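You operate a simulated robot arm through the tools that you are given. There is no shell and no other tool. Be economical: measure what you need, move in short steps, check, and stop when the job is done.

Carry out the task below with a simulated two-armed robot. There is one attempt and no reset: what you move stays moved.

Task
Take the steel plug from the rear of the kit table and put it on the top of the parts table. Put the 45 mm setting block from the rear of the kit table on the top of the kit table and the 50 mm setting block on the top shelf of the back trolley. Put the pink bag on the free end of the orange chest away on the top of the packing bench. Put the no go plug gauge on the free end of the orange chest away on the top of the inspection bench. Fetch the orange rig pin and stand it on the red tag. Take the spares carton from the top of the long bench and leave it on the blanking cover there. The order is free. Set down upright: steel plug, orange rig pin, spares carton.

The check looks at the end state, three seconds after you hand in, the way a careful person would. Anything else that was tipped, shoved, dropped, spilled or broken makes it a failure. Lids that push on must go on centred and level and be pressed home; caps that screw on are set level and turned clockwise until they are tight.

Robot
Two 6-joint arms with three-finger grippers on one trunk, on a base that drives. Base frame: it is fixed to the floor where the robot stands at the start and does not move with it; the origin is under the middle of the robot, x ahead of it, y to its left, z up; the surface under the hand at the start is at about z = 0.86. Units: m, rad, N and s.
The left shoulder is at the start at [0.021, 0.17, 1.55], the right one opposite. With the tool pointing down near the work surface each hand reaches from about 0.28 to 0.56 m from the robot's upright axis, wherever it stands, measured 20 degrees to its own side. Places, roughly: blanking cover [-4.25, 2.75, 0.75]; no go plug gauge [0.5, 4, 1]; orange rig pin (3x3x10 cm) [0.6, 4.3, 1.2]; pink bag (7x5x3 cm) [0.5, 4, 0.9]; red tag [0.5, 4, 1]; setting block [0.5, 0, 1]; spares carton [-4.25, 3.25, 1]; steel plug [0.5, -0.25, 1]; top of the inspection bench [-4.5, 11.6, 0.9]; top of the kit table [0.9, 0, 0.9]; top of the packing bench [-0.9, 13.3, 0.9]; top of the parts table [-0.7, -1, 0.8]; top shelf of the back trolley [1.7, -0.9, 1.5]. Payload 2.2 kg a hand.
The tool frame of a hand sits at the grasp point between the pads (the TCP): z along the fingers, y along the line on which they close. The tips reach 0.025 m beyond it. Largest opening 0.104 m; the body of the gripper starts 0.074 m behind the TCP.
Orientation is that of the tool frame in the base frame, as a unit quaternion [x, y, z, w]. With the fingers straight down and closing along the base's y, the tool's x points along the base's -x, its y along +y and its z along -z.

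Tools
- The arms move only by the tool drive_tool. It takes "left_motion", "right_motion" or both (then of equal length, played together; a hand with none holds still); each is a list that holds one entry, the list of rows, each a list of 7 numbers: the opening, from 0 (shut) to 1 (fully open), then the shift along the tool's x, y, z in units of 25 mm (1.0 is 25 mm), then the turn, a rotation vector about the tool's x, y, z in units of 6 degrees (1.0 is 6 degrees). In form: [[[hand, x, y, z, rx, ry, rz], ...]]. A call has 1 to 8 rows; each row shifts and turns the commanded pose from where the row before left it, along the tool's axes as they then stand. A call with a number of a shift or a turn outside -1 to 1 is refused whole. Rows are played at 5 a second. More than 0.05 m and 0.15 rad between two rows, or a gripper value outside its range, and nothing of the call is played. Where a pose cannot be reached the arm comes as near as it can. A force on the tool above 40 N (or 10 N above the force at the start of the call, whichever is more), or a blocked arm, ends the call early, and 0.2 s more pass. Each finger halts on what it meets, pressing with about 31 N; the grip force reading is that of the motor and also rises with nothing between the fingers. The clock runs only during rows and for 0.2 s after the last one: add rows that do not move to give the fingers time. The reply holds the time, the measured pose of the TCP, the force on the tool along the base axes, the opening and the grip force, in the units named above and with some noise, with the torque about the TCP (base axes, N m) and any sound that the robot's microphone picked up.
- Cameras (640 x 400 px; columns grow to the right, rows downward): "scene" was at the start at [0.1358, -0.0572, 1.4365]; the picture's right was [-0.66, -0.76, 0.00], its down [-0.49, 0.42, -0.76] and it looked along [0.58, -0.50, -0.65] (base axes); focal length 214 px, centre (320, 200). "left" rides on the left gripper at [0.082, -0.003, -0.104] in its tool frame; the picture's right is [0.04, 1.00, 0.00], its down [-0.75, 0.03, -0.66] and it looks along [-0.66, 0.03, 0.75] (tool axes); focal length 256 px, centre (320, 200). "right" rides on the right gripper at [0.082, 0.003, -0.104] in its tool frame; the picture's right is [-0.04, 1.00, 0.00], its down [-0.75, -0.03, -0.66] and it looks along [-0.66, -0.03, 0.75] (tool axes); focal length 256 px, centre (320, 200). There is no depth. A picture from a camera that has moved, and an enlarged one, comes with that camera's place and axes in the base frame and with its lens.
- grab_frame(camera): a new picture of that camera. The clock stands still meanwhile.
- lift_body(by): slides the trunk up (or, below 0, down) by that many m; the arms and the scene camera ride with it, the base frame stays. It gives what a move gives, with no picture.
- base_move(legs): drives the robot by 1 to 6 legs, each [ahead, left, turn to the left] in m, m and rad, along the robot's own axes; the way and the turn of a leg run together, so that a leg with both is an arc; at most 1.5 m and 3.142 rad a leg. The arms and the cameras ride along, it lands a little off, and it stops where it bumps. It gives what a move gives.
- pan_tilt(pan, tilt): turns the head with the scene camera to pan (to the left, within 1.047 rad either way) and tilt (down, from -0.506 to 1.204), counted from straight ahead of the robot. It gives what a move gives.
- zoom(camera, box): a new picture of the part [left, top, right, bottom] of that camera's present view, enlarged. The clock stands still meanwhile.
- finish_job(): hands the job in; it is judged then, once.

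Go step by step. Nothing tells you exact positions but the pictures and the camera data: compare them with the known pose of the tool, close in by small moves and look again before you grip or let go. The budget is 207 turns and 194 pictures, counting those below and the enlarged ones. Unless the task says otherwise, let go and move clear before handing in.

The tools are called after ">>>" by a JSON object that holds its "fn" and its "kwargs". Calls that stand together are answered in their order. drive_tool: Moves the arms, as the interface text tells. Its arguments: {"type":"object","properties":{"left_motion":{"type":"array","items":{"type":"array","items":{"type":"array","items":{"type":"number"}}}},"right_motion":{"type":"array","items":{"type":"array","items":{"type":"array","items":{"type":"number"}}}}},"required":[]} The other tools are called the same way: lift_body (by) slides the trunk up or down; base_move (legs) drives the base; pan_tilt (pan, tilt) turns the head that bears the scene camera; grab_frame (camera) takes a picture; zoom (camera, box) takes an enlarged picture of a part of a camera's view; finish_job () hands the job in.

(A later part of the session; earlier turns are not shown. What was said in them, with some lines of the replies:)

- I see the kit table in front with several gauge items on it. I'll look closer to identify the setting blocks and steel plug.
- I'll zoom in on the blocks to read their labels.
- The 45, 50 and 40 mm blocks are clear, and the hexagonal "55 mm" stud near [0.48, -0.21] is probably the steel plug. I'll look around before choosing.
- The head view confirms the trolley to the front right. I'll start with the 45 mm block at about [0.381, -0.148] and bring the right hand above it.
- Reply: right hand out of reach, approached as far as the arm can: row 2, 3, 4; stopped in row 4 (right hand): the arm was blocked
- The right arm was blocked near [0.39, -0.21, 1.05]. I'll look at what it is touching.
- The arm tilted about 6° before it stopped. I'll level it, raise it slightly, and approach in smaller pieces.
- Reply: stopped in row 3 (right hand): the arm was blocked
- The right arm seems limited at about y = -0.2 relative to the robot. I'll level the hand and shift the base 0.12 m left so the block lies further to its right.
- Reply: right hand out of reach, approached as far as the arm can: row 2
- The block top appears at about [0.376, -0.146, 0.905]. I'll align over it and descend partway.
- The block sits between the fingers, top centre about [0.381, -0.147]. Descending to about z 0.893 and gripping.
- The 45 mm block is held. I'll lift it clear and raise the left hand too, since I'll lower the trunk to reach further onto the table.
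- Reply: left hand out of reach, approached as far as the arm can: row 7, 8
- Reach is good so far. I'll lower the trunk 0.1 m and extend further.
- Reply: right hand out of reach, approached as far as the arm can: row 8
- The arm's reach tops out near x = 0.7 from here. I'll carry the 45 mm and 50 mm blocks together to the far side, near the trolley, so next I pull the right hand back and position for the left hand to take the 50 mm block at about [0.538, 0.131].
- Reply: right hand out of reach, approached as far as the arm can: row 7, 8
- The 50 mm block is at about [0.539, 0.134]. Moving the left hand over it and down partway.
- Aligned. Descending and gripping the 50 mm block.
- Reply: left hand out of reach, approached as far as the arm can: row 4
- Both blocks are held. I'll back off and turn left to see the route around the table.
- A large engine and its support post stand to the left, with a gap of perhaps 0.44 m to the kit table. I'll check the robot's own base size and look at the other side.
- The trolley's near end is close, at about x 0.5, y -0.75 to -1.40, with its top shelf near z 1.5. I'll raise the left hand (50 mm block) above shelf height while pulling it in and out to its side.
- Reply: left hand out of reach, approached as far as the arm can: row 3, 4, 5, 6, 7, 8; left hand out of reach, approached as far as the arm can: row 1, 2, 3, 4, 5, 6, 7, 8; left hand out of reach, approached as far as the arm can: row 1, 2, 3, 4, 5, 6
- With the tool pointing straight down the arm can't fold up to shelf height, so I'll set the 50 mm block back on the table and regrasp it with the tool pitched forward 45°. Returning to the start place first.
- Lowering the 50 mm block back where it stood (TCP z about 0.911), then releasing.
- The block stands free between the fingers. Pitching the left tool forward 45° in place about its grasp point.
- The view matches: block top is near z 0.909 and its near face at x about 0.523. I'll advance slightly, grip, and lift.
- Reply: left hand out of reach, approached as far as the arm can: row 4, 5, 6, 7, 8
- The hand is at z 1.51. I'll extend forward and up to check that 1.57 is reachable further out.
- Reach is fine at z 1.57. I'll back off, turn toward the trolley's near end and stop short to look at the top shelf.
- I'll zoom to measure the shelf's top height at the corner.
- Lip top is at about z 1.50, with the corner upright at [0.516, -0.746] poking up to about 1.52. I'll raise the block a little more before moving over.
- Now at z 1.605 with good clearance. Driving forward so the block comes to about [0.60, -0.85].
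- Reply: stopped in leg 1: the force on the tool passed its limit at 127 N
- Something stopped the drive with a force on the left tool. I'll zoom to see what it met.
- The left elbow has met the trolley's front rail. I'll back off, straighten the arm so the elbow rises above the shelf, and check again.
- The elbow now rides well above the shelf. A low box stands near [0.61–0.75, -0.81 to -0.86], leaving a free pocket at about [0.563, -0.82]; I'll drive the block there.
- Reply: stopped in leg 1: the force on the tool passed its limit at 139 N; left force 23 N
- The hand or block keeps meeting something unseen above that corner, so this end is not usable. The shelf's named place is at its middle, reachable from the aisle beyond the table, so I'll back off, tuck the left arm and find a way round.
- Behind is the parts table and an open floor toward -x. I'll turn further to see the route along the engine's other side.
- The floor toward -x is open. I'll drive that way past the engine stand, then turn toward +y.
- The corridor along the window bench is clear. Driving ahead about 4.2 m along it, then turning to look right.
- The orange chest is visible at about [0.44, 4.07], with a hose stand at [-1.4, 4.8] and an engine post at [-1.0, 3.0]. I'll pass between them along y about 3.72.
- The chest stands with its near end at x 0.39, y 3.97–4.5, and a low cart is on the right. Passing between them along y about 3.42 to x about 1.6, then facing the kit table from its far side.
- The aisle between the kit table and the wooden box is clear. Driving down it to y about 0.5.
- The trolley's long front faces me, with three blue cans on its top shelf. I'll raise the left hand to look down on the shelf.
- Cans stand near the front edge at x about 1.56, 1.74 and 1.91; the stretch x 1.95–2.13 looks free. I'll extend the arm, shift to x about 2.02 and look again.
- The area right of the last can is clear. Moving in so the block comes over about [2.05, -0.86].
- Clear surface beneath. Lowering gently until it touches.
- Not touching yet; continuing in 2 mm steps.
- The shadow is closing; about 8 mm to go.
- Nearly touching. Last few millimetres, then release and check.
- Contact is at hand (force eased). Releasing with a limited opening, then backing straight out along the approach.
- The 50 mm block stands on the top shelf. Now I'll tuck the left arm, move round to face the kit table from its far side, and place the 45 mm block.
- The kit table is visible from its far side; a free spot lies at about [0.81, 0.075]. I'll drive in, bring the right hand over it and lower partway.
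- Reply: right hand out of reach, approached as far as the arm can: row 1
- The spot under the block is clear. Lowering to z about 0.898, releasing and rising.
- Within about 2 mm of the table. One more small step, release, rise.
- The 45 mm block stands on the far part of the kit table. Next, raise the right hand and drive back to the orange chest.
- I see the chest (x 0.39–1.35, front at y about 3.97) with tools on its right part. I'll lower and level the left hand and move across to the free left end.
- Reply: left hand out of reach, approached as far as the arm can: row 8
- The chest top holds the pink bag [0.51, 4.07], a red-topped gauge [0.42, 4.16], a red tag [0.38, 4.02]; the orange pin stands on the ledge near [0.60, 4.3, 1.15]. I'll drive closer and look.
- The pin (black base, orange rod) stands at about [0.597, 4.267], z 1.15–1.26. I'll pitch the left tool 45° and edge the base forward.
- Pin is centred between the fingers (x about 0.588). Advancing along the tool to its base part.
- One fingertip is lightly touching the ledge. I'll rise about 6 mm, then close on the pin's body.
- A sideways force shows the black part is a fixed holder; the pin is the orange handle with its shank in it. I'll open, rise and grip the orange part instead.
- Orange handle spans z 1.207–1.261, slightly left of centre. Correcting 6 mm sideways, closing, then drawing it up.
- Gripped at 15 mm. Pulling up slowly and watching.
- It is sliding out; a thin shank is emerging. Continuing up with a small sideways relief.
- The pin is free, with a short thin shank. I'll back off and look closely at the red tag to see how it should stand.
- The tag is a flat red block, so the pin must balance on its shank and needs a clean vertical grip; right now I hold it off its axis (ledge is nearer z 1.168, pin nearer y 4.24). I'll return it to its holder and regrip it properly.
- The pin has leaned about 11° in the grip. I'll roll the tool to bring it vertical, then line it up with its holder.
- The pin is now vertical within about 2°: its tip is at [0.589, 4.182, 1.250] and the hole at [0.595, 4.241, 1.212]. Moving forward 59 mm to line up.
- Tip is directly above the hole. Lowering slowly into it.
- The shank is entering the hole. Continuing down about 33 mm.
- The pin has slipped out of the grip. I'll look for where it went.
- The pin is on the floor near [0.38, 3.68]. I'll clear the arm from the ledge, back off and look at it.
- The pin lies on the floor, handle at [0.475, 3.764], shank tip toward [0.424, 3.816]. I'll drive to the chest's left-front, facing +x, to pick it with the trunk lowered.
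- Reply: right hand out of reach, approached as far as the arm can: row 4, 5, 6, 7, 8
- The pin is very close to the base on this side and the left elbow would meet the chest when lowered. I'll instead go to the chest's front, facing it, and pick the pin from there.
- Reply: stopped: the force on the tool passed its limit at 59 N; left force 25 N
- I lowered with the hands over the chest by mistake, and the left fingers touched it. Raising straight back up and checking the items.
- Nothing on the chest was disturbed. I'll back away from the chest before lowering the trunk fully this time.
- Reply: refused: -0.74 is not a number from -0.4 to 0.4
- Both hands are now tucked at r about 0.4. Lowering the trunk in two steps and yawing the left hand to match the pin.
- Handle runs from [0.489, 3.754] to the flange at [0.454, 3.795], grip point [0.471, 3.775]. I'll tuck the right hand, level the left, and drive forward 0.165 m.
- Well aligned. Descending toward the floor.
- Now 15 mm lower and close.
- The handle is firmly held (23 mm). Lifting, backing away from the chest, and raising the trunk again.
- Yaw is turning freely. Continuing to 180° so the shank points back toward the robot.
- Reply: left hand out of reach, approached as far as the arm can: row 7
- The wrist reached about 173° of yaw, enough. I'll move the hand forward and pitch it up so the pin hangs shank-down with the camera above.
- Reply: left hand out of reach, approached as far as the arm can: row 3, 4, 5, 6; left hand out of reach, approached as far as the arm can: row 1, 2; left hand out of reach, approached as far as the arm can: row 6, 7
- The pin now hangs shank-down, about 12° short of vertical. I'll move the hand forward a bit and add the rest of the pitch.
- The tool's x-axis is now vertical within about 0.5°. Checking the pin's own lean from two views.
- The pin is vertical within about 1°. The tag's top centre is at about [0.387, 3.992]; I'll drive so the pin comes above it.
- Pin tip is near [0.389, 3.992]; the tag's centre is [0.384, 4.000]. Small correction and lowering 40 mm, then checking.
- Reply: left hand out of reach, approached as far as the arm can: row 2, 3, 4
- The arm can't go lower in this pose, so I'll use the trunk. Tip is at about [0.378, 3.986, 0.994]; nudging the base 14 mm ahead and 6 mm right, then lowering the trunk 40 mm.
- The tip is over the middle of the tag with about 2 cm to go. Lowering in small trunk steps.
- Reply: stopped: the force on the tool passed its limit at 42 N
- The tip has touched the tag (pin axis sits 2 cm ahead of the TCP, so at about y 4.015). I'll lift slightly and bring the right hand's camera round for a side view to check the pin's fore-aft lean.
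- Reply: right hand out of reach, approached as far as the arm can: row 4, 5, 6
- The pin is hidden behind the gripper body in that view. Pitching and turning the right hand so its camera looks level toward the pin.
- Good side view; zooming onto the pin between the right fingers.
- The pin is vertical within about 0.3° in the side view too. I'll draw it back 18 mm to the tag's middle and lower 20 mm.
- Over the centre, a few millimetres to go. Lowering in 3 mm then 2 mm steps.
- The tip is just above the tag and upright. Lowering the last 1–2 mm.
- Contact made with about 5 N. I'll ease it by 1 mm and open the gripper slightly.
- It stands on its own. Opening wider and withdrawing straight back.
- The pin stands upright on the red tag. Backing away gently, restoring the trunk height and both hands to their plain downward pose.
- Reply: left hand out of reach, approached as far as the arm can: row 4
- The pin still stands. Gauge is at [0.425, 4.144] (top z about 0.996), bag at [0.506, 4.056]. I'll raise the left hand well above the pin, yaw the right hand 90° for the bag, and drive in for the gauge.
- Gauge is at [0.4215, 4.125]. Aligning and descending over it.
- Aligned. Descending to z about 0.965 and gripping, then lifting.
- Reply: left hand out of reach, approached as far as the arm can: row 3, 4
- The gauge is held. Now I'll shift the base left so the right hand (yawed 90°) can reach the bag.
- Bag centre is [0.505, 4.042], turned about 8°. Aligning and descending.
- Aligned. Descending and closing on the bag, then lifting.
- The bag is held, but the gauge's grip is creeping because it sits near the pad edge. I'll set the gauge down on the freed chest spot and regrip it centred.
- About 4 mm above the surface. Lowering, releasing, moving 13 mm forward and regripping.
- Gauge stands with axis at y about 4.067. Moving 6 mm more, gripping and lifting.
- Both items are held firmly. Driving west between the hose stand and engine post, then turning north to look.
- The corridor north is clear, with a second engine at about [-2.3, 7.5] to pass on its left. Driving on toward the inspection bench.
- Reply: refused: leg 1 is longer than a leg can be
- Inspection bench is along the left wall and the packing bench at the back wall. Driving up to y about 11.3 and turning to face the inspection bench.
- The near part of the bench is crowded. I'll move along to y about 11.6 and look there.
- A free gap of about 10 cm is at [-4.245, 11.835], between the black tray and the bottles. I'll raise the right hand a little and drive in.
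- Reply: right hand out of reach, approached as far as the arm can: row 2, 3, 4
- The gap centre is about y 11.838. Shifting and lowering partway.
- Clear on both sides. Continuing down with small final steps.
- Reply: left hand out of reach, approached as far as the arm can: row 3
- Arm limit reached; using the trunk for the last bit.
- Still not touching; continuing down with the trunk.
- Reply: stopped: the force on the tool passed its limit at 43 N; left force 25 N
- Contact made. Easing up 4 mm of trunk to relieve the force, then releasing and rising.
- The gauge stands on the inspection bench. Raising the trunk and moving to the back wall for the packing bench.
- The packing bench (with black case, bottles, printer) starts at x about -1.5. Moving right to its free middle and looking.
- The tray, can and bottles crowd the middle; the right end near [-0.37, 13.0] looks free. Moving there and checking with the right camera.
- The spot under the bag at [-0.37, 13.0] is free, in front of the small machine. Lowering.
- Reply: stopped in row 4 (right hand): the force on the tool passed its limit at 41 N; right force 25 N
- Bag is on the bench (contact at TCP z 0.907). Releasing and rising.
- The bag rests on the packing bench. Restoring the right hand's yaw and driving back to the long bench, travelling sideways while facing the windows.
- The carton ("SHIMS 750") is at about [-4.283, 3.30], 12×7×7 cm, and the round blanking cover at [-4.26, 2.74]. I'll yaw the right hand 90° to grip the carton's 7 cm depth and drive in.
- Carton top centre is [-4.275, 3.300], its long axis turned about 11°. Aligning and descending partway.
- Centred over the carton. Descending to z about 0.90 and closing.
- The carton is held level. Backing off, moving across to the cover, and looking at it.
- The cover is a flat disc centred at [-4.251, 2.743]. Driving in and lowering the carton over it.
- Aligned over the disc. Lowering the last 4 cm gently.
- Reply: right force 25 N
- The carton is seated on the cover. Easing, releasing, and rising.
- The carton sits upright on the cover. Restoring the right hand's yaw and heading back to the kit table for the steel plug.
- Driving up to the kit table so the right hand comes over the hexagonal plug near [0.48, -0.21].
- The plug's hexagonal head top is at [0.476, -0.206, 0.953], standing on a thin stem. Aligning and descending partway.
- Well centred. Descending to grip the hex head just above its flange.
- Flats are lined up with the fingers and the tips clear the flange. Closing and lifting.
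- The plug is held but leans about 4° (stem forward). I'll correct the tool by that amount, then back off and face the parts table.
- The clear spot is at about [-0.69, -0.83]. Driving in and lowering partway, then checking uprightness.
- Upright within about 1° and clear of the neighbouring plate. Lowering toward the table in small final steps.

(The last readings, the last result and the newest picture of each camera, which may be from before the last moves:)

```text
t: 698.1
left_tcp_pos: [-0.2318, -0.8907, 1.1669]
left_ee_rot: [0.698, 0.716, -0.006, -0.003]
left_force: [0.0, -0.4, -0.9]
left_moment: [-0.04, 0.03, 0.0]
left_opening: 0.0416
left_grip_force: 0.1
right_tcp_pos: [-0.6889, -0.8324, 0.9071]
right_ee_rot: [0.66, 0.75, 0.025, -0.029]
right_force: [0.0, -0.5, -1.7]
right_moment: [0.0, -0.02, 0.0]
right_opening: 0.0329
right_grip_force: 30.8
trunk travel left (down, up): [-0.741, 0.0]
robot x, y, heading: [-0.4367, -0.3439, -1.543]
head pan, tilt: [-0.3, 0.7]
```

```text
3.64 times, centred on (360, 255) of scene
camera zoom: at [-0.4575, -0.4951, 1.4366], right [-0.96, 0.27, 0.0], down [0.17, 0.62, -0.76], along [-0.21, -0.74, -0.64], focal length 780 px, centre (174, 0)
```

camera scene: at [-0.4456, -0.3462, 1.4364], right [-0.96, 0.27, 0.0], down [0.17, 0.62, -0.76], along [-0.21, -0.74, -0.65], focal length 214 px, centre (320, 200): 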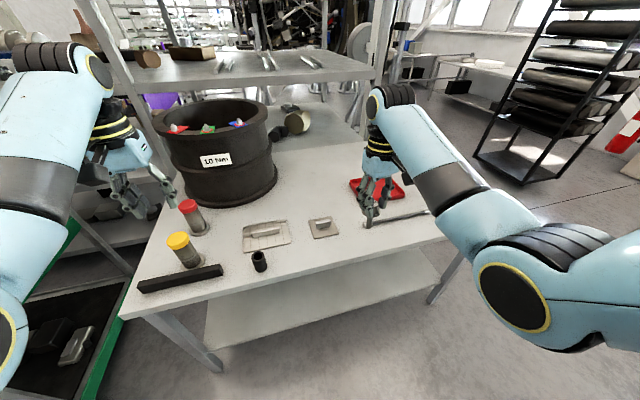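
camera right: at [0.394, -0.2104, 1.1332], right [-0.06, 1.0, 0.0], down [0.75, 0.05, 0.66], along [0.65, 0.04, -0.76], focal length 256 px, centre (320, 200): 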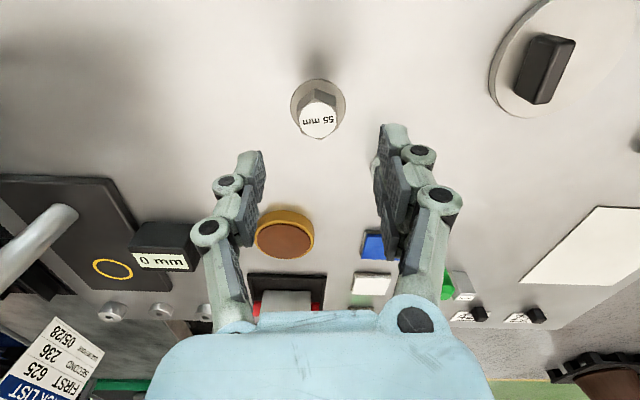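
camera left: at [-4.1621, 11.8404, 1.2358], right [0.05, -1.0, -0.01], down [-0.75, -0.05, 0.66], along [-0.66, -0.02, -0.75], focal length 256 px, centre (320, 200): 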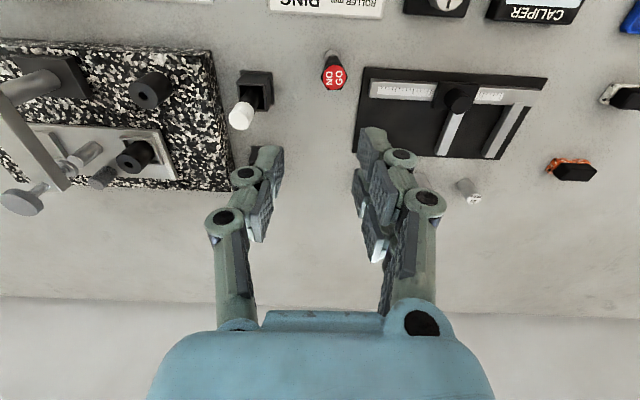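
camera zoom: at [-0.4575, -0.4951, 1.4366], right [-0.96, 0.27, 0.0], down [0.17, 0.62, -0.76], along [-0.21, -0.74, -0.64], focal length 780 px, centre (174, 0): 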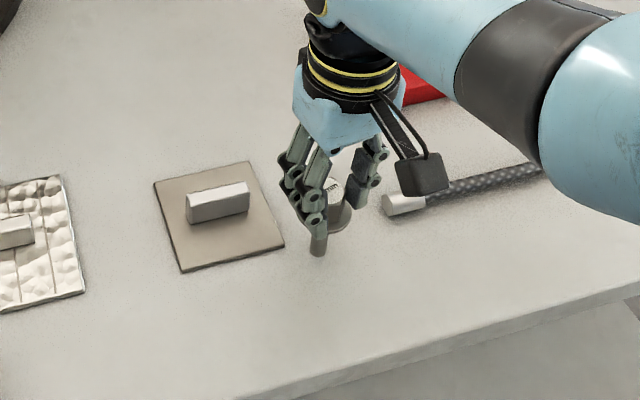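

>>> {"fn": "drive_tool", "kwargs": {"right_motion": [[[0, -0.01, 0, 0.12, 0, 0, 0], [0, -0.01, 0, 0.12, 0, 0, 0], [0, 0, 0, 0, 0, 0, 0]]]}}

>>> {"fn": "drive_tool", "kwargs": {"right_motion": [[[0, -0.01, 0, 0.1, 0, 0, 0], [0, -0.01, 0, 0.1, 0, 0, 0], [0, 0, 0, 0, 0, 0, 0]]]}}

>>> {"fn": "drive_tool", "kwargs": {"right_motion": [[[0, -0.01, 0, 0.08, 0, 0, 0], [0, 0, 0, 0, 0, 0, 0]]]}}

```text
t: 698.9
left_tcp_pos: [-0.2335, -0.8895, 1.1688]
left_ee_rot: [0.698, 0.716, -0.007, -0.002]
left_force: [-0.2, -0.2, -0.1]
left_moment: [-0.01, -0.03, 0.0]
left_opening: 0.0418
left_grip_force: 0.0
right_tcp_pos: [-0.6895, -0.8323, 0.8999]
right_ee_rot: [0.66, 0.751, 0.025, -0.028]
right_force: [0.2, 0.8, -0.3]
right_moment: [0.04, 0.02, 0.0]
right_opening: 0.0324
right_grip_force: 31.1
trunk travel left (down, up): [-0.741, 0.0]
robot x, y, heading: [-0.4387, -0.3409, -1.542]
head pan, tilt: [-0.3, 0.7]
```

```text
t: 699.7
left_tcp_pos: [-0.2325, -0.8886, 1.1681]
left_ee_rot: [0.697, 0.717, -0.008, -0.001]
left_force: [-0.1, 0.3, -0.3]
left_moment: [0.0, -0.03, 0.02]
left_opening: 0.0416
left_grip_force: 0.0
right_tcp_pos: [-0.6896, -0.8336, 0.8964]
right_ee_rot: [0.661, 0.75, 0.024, -0.027]
right_force: [-1.0, 1.0, 8.7]
right_moment: [-0.03, 0.06, 0.02]
right_opening: 0.0326
right_grip_force: 30.6
trunk travel left (down, up): [-0.741, 0.0]
robot x, y, heading: [-0.4387, -0.3399, -1.539]
head pan, tilt: [-0.3, 0.7]
```

```text
t: 700.3
left_tcp_pos: [-0.2308, -0.8888, 1.1685]
left_ee_rot: [0.698, 0.716, -0.009, 0.0]
left_force: [0.7, -0.2, 0.1]
left_moment: [0.01, 0.02, 0.0]
left_opening: 0.0416
left_grip_force: 0.0
right_tcp_pos: [-0.6877, -0.8315, 0.8967]
right_ee_rot: [0.66, 0.75, 0.021, -0.026]
right_force: [0.5, 2.2, 28.3]
right_moment: [-0.03, -0.01, -0.05]
right_opening: 0.0329
right_grip_force: 31.1
trunk travel left (down, up): [-0.741, 0.0]
robot x, y, heading: [-0.4399, -0.343, -1.549]
head pan, tilt: [-0.3, 0.7]
```

The stem has touched. Relieving the force and checking before release.

>>> {"fn": "drive_tool", "kwargs": {"right_motion": [[[0, 0.01, 0, -0.1, 0, 0, 0], [0, 0, 0, 0, 0, 0, 0]]]}}

>>> {"fn": "zoom", "kwargs": {"camera": "scene", "box": [330, 220, 390, 280]}}

>>> {"fn": "zoom", "kwargs": {"camera": "right", "box": [200, 60, 440, 260]}}

```text
t: 700.9
left_tcp_pos: [-0.2319, -0.8888, 1.1682]
left_ee_rot: [0.698, 0.716, -0.008, -0.002]
left_force: [0.0, 0.0, 0.1]
left_moment: [-0.02, 0.02, 0.02]
left_opening: 0.0415
left_grip_force: 0.0
right_tcp_pos: [-0.689, -0.8327, 0.8969]
right_ee_rot: [0.659, 0.751, 0.024, -0.028]
right_force: [1.7, -3.9, 14.0]
right_moment: [-0.53, -0.11, 0.03]
right_opening: 0.0329
right_grip_force: 30.8
trunk travel left (down, up): [-0.741, 0.0]
robot x, y, heading: [-0.4379, -0.3408, -1.538]
head pan, tilt: [-0.3, 0.7]
```

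```text
6.67 times, centred on (360, 250) of scene
camera zoom: at [-0.4567, -0.4945, 1.4366], right [-0.96, 0.27, 0.0], down [0.17, 0.62, -0.77], along [-0.21, -0.74, -0.64], focal length 1430 px, centre (53, -133)
```

zoom: 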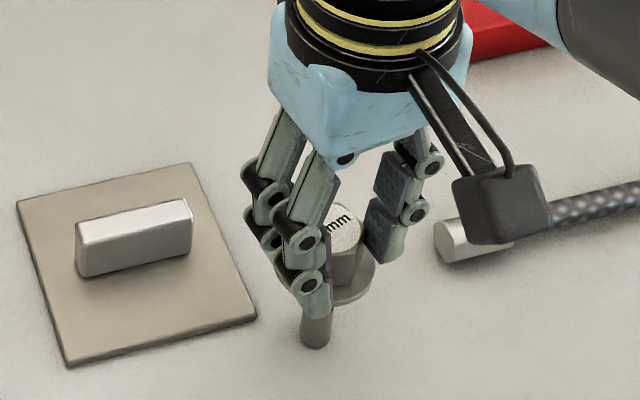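

```text
2.00 times, centred on (320, 160) of right
camera zoom: at [-0.6956, -0.7584, 1.0057], right [1.0, 0.09, 0.0], down [0.07, -0.8, 0.6], along [0.05, -0.6, -0.8], focal length 512 px, centre (320, 280)
```

zoom: 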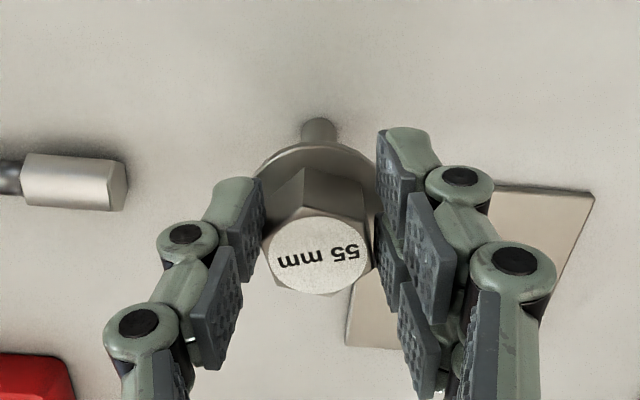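

Upright within about 1°. Easing slightly more, then opening.

>>> {"fn": "drive_tool", "kwargs": {"right_motion": [[[0, 0.005, 0, -0.06, 0, 0, 0], [0, 0, 0, 0, 0, 0, 0], [0.42, 0, 0, 0, 0, 0, 0], [0.5, 0, 0, 0, 0, 0, 0], [0.5, 0, 0, 0, 0, 0, 0]]]}}

>>> {"fn": "zoom", "kwargs": {"camera": "scene", "box": [330, 220, 390, 280]}}

```text
t: 702.1
left_tcp_pos: [-0.2318, -0.8894, 1.1673]
left_ee_rot: [0.698, 0.716, -0.007, -0.001]
left_force: [-0.8, -0.5, 0.5]
left_moment: [0.0, 0.01, -0.01]
left_opening: 0.0416
left_grip_force: 0.1
right_tcp_pos: [-0.69, -0.8307, 0.8981]
right_ee_rot: [0.661, 0.75, 0.024, -0.029]
right_force: [-0.2, 0.4, -0.3]
right_moment: [-0.02, 0.02, 0.0]
right_opening: 0.052
right_grip_force: 0.1
trunk travel left (down, up): [-0.741, 0.0]
robot x, y, heading: [-0.4369, -0.3404, -1.54]
head pan, tilt: [-0.3, 0.7]
```

```text
6.67 times, centred on (360, 250) of scene
camera zoom: at [-0.4576, -0.4951, 1.4365], right [-0.96, 0.27, 0.0], down [0.17, 0.62, -0.76], along [-0.21, -0.74, -0.64], focal length 1430 px, centre (53, -133)
```

zoom: 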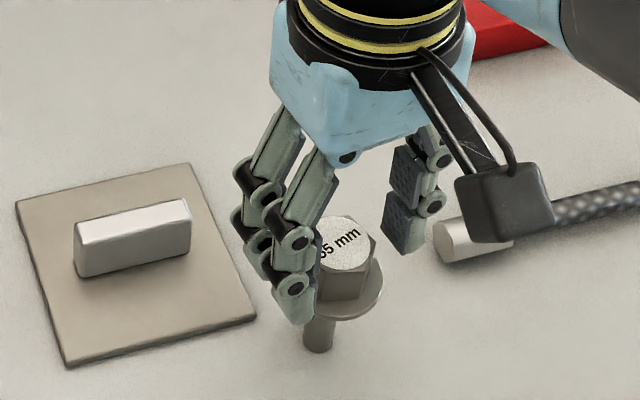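

The plug stands on its own. Rising straight up, then a final look.

>>> {"fn": "drive_tool", "kwargs": {"right_motion": [[[0.5, 0.03, 0, -0.5, 0, 0, 0], [0.55, 0.07, 0, -1, 0, 0, 0], [0.55, 0.07, 0, -1, 0, 0, 0], [0.55, 0.07, 0, -1, 0, 0, 0], [0.55, 0.07, 0, -1, 0, 0, 0], [0.55, 0.07, 0, -1, 0, 0, 0], [0.55, 0.07, 0, -1, 0, 0, 0], [0.55, 0.07, 0, -1, 0, 0, 0]]]}}

>>> {"fn": "base_move", "kwargs": {"legs": [[-0.25, 0, 0]]}}

>>> {"fn": "grab_frame", "kwargs": {"camera": "scene"}}

```text
t: 703.9
left_tcp_pos: [-0.2329, -0.8894, 1.1671]
left_ee_rot: [0.697, 0.717, -0.008, -0.002]
left_force: [0.3, -0.2, 0.5]
left_moment: [-0.05, 0.0, 0.0]
left_opening: 0.0415
left_grip_force: 0.1
right_tcp_pos: [-0.6905, -0.8314, 1.084]
right_ee_rot: [0.66, 0.751, 0.025, -0.028]
right_force: [-0.1, 0.9, 0.6]
right_moment: [0.01, 0.01, -0.01]
right_opening: 0.0572
right_grip_force: 0.2
trunk travel left (down, up): [-0.741, 0.0]
robot x, y, heading: [-0.4415, -0.34, -1.543]
head pan, tilt: [-0.3, 0.7]
```

```text
t: 705.8
left_tcp_pos: [-0.2406, -0.6415, 1.1675]
left_ee_rot: [0.698, 0.716, -0.008, -0.002]
left_force: [-0.3, 0.3, 0.2]
left_moment: [-0.01, 0.01, 0.0]
left_opening: 0.0417
left_grip_force: 0.0
right_tcp_pos: [-0.6956, -0.5836, 1.0853]
right_ee_rot: [0.661, 0.75, 0.025, -0.028]
right_force: [0.2, -0.7, 0.5]
right_moment: [-0.02, -0.03, -0.01]
right_opening: 0.057
right_grip_force: 0.0
trunk travel left (down, up): [-0.741, 0.0]
robot x, y, heading: [-0.4487, -0.0903, -1.542]
head pan, tilt: [-0.3, 0.7]
```

```text
12 pictures are left
camera scene: at [-0.4644, -0.246, 1.4366], right [-0.96, 0.27, 0.0], down [0.17, 0.62, -0.76], along [-0.21, -0.74, -0.64], focal length 214 px, centre (320, 200)
```

scene: 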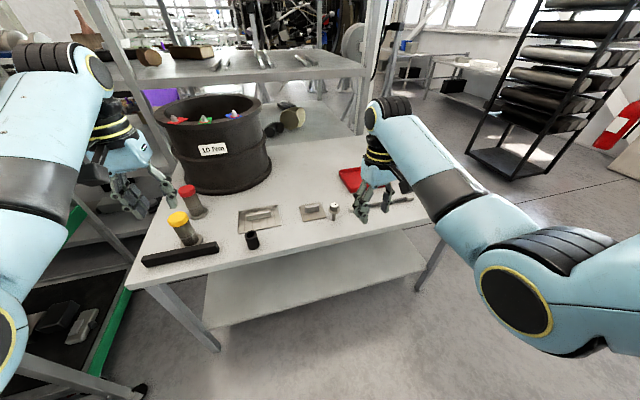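

The plug stands upright on the parts table, both hands are empty and clear, and every other item was seen standing in its place when I last looked at it. Handing in.

>>> {"fn": "finish_job", "kwargs": {}}

```text
The job is handed in.
```

I handed the job in with every item moved to the place you named. I didn't revisit the earlier placements before handing in, so most were last seen right after I put them down.

| Item | Where it is now | State when last seen |
|---|---|---|
| Steel plug | Top of the parts table | Upright |
| 45 mm setting block | Top of the kit table, in the part farthest from my start position | Standing |
| 50 mm setting block | Top shelf of the back trolley | Standing |
| Pink bag | Top of the packing bench | Lying flat |
| No go plug gauge | Top of the inspection bench | Standing |
| Orange rig pin | On the red tag | Upright, balanced on its thin shank |
| Spares carton | On the blanking cover on the long bench | Upright |

- **Steel plug:** I took the hexagonal piece marked "55 mm" to be the steel plug, because its position matched the one you gave.
- **Rig pin:** The pin slipped from the gripper and fell to the floor before I picked it up and stood it on the tag. Its base is only about 7 mm across, so it could tip if knocked.
- **Contacts on the way:** I bumped the near end of the back trolley twice with more than 100 N. I also touched the orange chest once with the left fingers, and gripped the pin's fixed holder by mistake. I saw nothing moved or tipped by any of these.
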